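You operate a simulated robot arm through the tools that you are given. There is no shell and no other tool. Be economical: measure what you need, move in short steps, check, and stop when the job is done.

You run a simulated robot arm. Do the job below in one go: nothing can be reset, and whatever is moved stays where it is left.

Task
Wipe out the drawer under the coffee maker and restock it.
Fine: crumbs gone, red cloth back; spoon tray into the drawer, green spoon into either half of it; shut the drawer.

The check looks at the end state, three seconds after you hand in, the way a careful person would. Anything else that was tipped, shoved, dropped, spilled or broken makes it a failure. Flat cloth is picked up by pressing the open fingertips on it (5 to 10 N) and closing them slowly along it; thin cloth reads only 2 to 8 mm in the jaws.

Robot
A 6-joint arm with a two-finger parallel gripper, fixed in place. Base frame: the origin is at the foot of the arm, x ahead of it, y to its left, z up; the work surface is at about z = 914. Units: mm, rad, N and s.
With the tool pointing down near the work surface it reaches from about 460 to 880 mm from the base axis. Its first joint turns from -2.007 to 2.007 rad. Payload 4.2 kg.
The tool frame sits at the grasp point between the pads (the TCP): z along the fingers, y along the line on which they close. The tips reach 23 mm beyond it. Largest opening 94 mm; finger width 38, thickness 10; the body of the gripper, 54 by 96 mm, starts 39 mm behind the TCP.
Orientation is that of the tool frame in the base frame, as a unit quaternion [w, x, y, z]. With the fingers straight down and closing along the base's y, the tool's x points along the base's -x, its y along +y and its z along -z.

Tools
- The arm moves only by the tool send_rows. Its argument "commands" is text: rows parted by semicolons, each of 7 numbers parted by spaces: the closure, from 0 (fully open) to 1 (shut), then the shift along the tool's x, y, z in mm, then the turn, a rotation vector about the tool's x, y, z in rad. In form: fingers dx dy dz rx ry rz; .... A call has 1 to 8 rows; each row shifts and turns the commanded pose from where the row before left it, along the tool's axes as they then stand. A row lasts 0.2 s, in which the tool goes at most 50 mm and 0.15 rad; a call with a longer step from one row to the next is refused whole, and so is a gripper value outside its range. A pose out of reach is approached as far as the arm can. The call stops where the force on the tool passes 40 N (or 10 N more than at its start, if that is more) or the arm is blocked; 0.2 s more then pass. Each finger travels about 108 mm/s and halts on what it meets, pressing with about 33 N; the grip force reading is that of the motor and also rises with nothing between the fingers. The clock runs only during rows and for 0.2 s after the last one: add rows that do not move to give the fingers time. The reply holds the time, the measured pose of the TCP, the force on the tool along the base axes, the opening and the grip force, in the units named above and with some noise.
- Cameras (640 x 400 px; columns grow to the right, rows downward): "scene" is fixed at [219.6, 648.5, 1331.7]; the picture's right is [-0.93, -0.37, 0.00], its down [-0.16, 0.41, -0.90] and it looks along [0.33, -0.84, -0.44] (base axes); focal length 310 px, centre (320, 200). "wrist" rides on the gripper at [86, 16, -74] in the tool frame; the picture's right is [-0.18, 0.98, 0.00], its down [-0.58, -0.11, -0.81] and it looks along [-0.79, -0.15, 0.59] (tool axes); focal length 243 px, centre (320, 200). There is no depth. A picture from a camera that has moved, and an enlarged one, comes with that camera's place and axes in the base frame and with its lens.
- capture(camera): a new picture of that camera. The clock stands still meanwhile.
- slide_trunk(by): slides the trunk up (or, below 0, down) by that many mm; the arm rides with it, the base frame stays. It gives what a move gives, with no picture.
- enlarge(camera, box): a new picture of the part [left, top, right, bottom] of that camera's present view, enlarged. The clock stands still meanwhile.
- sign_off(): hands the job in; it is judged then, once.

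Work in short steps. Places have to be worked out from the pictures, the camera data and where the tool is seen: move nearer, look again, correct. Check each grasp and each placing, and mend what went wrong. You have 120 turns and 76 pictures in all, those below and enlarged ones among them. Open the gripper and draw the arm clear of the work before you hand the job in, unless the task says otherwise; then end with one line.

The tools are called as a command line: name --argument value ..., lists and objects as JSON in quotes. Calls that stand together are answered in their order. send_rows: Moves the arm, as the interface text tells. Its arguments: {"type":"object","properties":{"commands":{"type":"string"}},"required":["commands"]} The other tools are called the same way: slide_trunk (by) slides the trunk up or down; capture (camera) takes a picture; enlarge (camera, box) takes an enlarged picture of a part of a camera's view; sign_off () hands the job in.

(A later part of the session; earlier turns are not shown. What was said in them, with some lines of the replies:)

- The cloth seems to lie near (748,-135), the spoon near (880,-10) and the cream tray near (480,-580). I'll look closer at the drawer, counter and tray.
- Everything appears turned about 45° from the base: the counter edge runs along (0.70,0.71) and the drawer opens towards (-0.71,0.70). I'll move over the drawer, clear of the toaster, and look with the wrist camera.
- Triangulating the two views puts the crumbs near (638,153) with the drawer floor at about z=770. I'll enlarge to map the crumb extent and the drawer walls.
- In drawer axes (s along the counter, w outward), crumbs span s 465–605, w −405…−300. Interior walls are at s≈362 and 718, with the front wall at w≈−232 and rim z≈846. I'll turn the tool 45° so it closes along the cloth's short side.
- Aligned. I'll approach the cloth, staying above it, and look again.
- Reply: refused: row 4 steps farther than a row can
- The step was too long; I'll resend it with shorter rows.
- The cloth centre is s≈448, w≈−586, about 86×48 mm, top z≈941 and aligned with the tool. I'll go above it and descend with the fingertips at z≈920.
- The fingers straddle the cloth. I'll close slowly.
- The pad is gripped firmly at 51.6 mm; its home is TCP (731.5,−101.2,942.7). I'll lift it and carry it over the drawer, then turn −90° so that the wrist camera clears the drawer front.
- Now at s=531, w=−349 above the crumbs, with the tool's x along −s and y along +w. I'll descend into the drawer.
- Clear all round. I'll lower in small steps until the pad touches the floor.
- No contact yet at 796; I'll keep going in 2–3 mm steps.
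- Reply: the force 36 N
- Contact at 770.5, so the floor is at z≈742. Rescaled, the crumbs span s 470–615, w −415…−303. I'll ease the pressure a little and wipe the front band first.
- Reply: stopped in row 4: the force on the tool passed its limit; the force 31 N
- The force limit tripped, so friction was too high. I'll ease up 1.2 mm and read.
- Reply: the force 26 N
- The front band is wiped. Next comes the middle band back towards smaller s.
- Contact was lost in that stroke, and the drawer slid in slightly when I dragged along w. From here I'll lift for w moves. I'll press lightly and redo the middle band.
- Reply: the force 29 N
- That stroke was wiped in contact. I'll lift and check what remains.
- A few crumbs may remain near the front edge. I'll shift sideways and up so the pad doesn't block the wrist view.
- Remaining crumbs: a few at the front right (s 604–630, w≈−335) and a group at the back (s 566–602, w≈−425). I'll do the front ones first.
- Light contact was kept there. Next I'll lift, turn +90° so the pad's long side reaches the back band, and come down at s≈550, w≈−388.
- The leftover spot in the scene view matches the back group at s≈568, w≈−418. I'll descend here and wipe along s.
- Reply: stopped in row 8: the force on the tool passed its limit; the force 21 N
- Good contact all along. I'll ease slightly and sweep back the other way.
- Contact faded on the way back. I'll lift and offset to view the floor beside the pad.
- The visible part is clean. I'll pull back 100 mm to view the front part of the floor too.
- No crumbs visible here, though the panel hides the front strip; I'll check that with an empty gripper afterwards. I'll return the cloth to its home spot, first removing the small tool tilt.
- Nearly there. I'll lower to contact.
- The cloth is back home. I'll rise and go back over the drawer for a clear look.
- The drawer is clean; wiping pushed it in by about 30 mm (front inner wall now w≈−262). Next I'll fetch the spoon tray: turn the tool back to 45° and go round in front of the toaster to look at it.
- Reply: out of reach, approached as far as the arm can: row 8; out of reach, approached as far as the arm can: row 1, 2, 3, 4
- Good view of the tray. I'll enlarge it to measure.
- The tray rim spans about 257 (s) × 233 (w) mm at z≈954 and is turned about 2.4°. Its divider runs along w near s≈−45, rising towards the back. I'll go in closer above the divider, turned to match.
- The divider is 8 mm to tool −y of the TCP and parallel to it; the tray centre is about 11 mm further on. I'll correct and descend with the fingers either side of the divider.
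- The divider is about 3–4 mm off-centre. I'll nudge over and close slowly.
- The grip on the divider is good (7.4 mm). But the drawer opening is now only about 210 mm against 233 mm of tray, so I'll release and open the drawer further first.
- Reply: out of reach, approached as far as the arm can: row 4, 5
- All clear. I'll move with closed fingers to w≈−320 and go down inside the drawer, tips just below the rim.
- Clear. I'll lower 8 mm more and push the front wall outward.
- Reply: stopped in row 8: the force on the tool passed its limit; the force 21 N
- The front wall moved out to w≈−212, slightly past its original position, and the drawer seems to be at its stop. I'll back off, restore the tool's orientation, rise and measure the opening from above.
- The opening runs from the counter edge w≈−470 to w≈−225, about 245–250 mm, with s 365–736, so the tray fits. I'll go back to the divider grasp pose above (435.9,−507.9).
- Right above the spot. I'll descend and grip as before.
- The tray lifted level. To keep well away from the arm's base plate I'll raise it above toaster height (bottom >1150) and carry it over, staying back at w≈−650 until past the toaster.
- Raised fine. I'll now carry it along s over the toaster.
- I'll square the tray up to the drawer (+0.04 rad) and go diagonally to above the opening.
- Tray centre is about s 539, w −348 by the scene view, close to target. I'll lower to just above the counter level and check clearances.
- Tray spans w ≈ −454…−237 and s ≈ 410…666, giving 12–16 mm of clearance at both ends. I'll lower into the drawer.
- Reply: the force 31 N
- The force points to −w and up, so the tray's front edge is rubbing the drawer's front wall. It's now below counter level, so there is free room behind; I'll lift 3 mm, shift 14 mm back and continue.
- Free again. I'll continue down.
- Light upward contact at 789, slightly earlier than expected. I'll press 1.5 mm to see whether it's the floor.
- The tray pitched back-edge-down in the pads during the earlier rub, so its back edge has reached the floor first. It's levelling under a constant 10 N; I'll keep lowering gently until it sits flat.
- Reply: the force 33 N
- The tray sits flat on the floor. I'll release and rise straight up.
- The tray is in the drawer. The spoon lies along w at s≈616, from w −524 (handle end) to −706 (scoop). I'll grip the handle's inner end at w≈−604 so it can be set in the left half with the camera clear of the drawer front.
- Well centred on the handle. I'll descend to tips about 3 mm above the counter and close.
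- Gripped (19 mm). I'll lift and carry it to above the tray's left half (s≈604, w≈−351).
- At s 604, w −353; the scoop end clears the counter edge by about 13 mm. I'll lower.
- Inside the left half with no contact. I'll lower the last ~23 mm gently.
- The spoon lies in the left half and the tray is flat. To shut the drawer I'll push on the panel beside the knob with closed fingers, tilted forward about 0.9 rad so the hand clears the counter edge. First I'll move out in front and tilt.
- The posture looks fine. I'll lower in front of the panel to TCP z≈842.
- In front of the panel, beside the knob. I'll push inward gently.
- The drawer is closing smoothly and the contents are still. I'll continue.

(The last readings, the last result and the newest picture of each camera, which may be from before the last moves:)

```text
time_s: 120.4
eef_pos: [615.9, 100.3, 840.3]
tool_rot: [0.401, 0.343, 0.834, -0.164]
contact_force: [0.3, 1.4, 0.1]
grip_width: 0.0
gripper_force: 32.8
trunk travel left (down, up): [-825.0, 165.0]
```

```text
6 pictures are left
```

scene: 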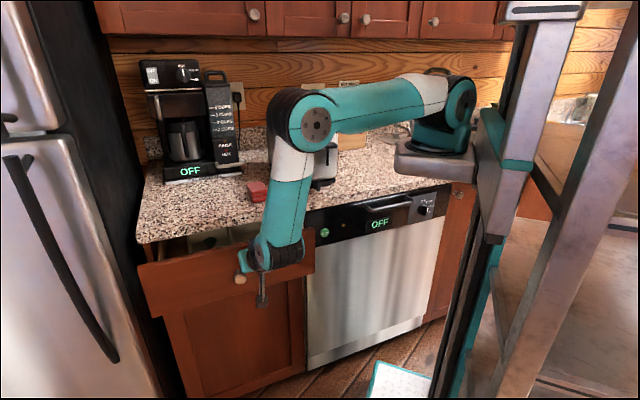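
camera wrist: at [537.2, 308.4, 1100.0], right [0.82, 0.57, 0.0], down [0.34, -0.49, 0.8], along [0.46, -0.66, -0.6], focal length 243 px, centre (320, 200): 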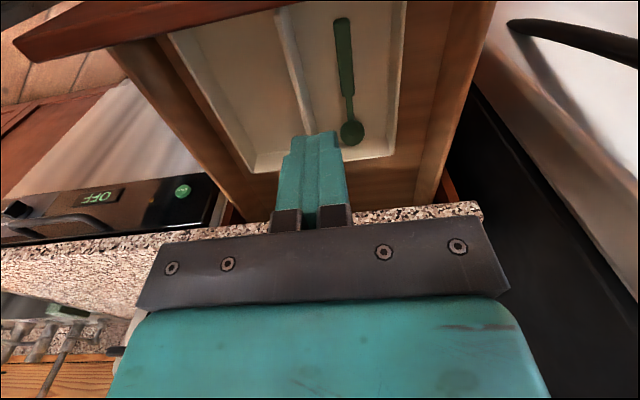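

About 80–90 mm remain. I'll continue, slower at the end.

send_rows --commands "1 -9.3 0 11.7 0 0 0; 1 -9.3 0 11.7 0 0 0; 1 -9.3 0 11.7 0 0 0; 1 -6.2 0 7.8 0 0 0; 1 -6.2 0 7.8 0 0 0; 1 -3.1 0 3.9 0 0 0; 1 0 0 0 0 0 0"

enlarge --camera "scene" --box '[120, 200, 340, 340]'

```text
time_s: 122.0
eef_pos: [666.3, 52.7, 841.0]
tool_rot: [0.4, 0.345, 0.833, -0.165]
contact_force: [-0.9, 0.3, 0.8]
grip_width: 0.1
gripper_force: 32.6
trunk travel left (down, up): [-825.0, 165.0]
```

```text
2.86 times, centred on (230, 270) of scene
camera zoom: at [219.6, 648.5, 1331.7], right [-0.93, -0.37, 0.0], down [-0.16, 0.41, -0.9], along [0.33, -0.84, -0.44], focal length 886 px, centre (577, 0)
```

zoom: 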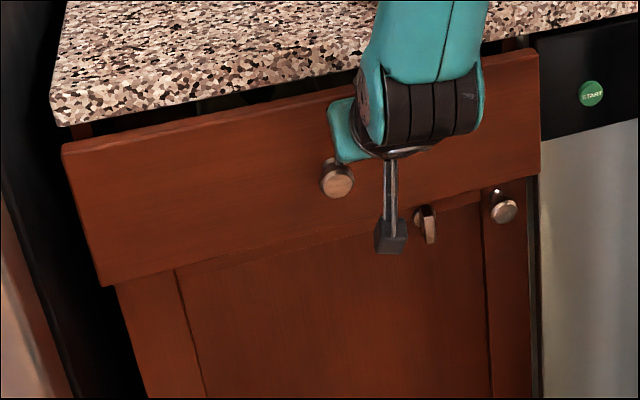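

Still a gap. I'll continue in 5 mm steps until it resists.

send_rows --commands "1 -3.1 0 3.9 0 0 0; 1 -3.1 0 3.9 0 0 0; 1 -3.1 0 3.9 0 0 0; 1 -3.1 0 3.9 0 0 0; 1 -3.1 0 3.9 0 0 0; 1 0 0 0 0 0 0"

```text
time_s: 123.4
eef_pos: [682.4, 35.7, 840.1]
tool_rot: [0.4, 0.344, 0.834, -0.164]
contact_force: [-0.2, -0.2, -0.7]
grip_width: 0.0
gripper_force: 32.6
trunk travel left (down, up): [-825.0, 165.0]
```

send_rows --commands "1 -3.1 0 3.9 0 0 0; 1 -2.5 0 3.1 0 0 0; 1 -2.5 0 3.1 0 0 0; 1 -2.5 0 3.1 0 0 0; 1 0 0 0 0 0 0"

enlarge --camera "scene" --box '[120, 200, 340, 340]'

```text
time_s: 124.6
eef_pos: [695.8, 23.5, 840.4]
tool_rot: [0.4, 0.344, 0.834, -0.163]
contact_force: [-0.3, 1.1, -0.1]
grip_width: 0.0
gripper_force: 33.3
trunk travel left (down, up): [-825.0, 165.0]
```

```text
2.86 times, centred on (230, 270) of scene
camera zoom: at [219.6, 648.5, 1331.7], right [-0.93, -0.37, 0.0], down [-0.16, 0.41, -0.9], along [0.33, -0.84, -0.44], focal length 886 px, centre (577, 0)
```

zoom: 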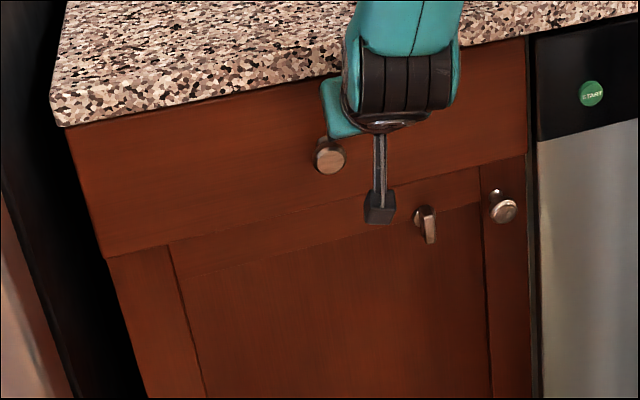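

Nearly flush. I'll make a few more 2 mm steps and watch the force.

send_rows --commands "1 -1.2 0 1.6 0 0 0; 1 -1.2 0 1.6 0 0 0; 1 -1.2 0 1.6 0 0 0; 1 0 0 0 0 0 0"

```text
time_s: 125.6
eef_pos: [699.0, 18.2, 841.7]
tool_rot: [0.4, 0.345, 0.833, -0.164]
contact_force: [0.6, 0.5, 0.1]
grip_width: 0.1
gripper_force: 33.3
trunk travel left (down, up): [-825.0, 165.0]
```

send_rows --commands "1 -1.2 0 1.6 0 0 0; 1 -1.2 0 1.6 0 0 0; 1 -1.2 0 1.6 0 0 0; 1 0 0 0 0 0 0"

enlarge --camera "scene" --box '[120, 200, 340, 340]'

```text
time_s: 126.6
eef_pos: [703.1, 13.8, 841.5]
tool_rot: [0.4, 0.344, 0.834, -0.164]
contact_force: [0.5, 0.2, 0.7]
grip_width: 0.0
gripper_force: 32.9
trunk travel left (down, up): [-825.0, 165.0]
```

```text
2.86 times, centred on (230, 270) of scene
camera zoom: at [219.6, 648.5, 1331.7], right [-0.93, -0.37, 0.0], down [-0.16, 0.41, -0.9], along [0.33, -0.84, -0.44], focal length 886 px, centre (577, 0)
```

zoom: 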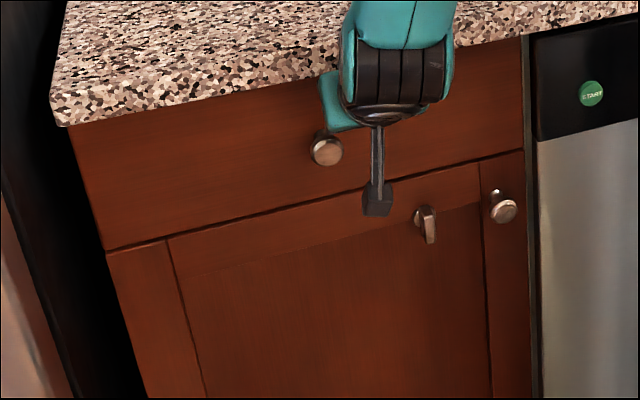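

It looks flush, but there is no stop yet. I'll push a few millimetres more to find it.

send_rows --commands "1 -1.2 0 1.6 0 0 0; 1 -1.2 0 1.6 0 0 0; 1 -1.2 0 1.6 0 0 0; 1 0 0 0 0 0 0"

```text
time_s: 127.7
eef_pos: [705.4, 12.0, 840.5]
tool_rot: [0.398, 0.343, 0.835, -0.163]
contact_force: [-18.6, 14.8, 11.4]
grip_width: 0.0
gripper_force: 33.1
trunk travel left (down, up): [-825.0, 165.0]
stopped in row 4: the force on the tool passed its limit (the readings are from after the stop); the commanded pose is now the measured one
```

Firm stop reached. I'll back straight away from the panel and check.

send_rows --commands "1 6.2 0 -7.8 0 0 0; 1 18.6 0 -23.5 0 0 0; 1 24 0 -31 0 0 0; 1 24 0 -31 0 0 0; 1 24 0 -31 0 0 0; 1 24 0 -31 0 0 0; 1 24 0 -31 0 0 0; 1 0 0 0 0 0 0"

capture --camera "scene"

```text
time_s: 129.5
eef_pos: [540.5, 179.5, 846.6]
tool_rot: [0.398, 0.344, 0.834, -0.164]
contact_force: [0.4, -0.5, 0.1]
grip_width: 0.0
gripper_force: 34.0
trunk travel left (down, up): [-825.0, 165.0]
```

```text
2 pictures are left
```

scene: 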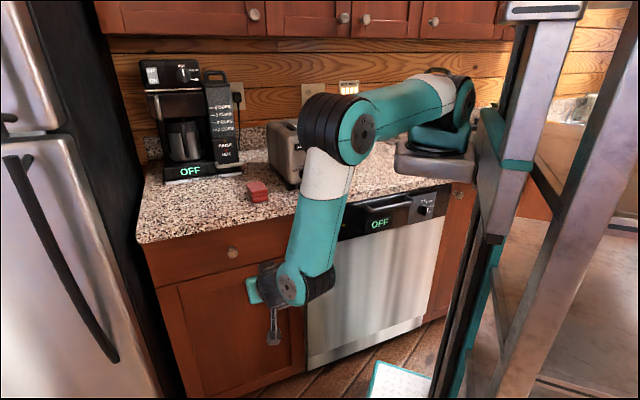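

The drawer is fully shut and nothing else is disturbed. I'll open the gripper and lift the arm clear.

send_rows --commands "0.5 12 0 -16 0 0 0; 0 -23.5 0 -18.6 0 0 0; 0 -27.4 0 -21.7 0 0 0; 0 -27.4 0 -21.7 0 0 0; 0 -27.4 0 -21.7 0 0 0; 0 -23.5 0 -18.6 0 0 0; 0 0 0 0 0 0 0; 0 0 0 0 0 0 0"

capture --camera "scene"

```text
time_s: 131.3
eef_pos: [527.1, 189.9, 1010.3]
tool_rot: [0.398, 0.343, 0.835, -0.164]
contact_force: [-0.8, -0.1, -0.2]
grip_width: 94.2
gripper_force: 0.2
trunk travel left (down, up): [-825.0, 165.0]
```

```text
1 pictures are left
```

scene: 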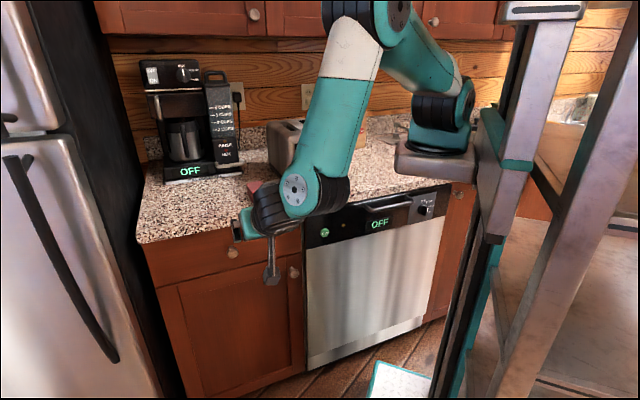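

The drawer is shut, the cloth is on the counter, and the arm is clear with the gripper open. I'll hand in now.

sign_off

```text
The job is handed in.
```

The drawer is wiped clean and shut, with the spoon tray inside and the green spoon in its left half; the red cloth is back in its place on the counter.
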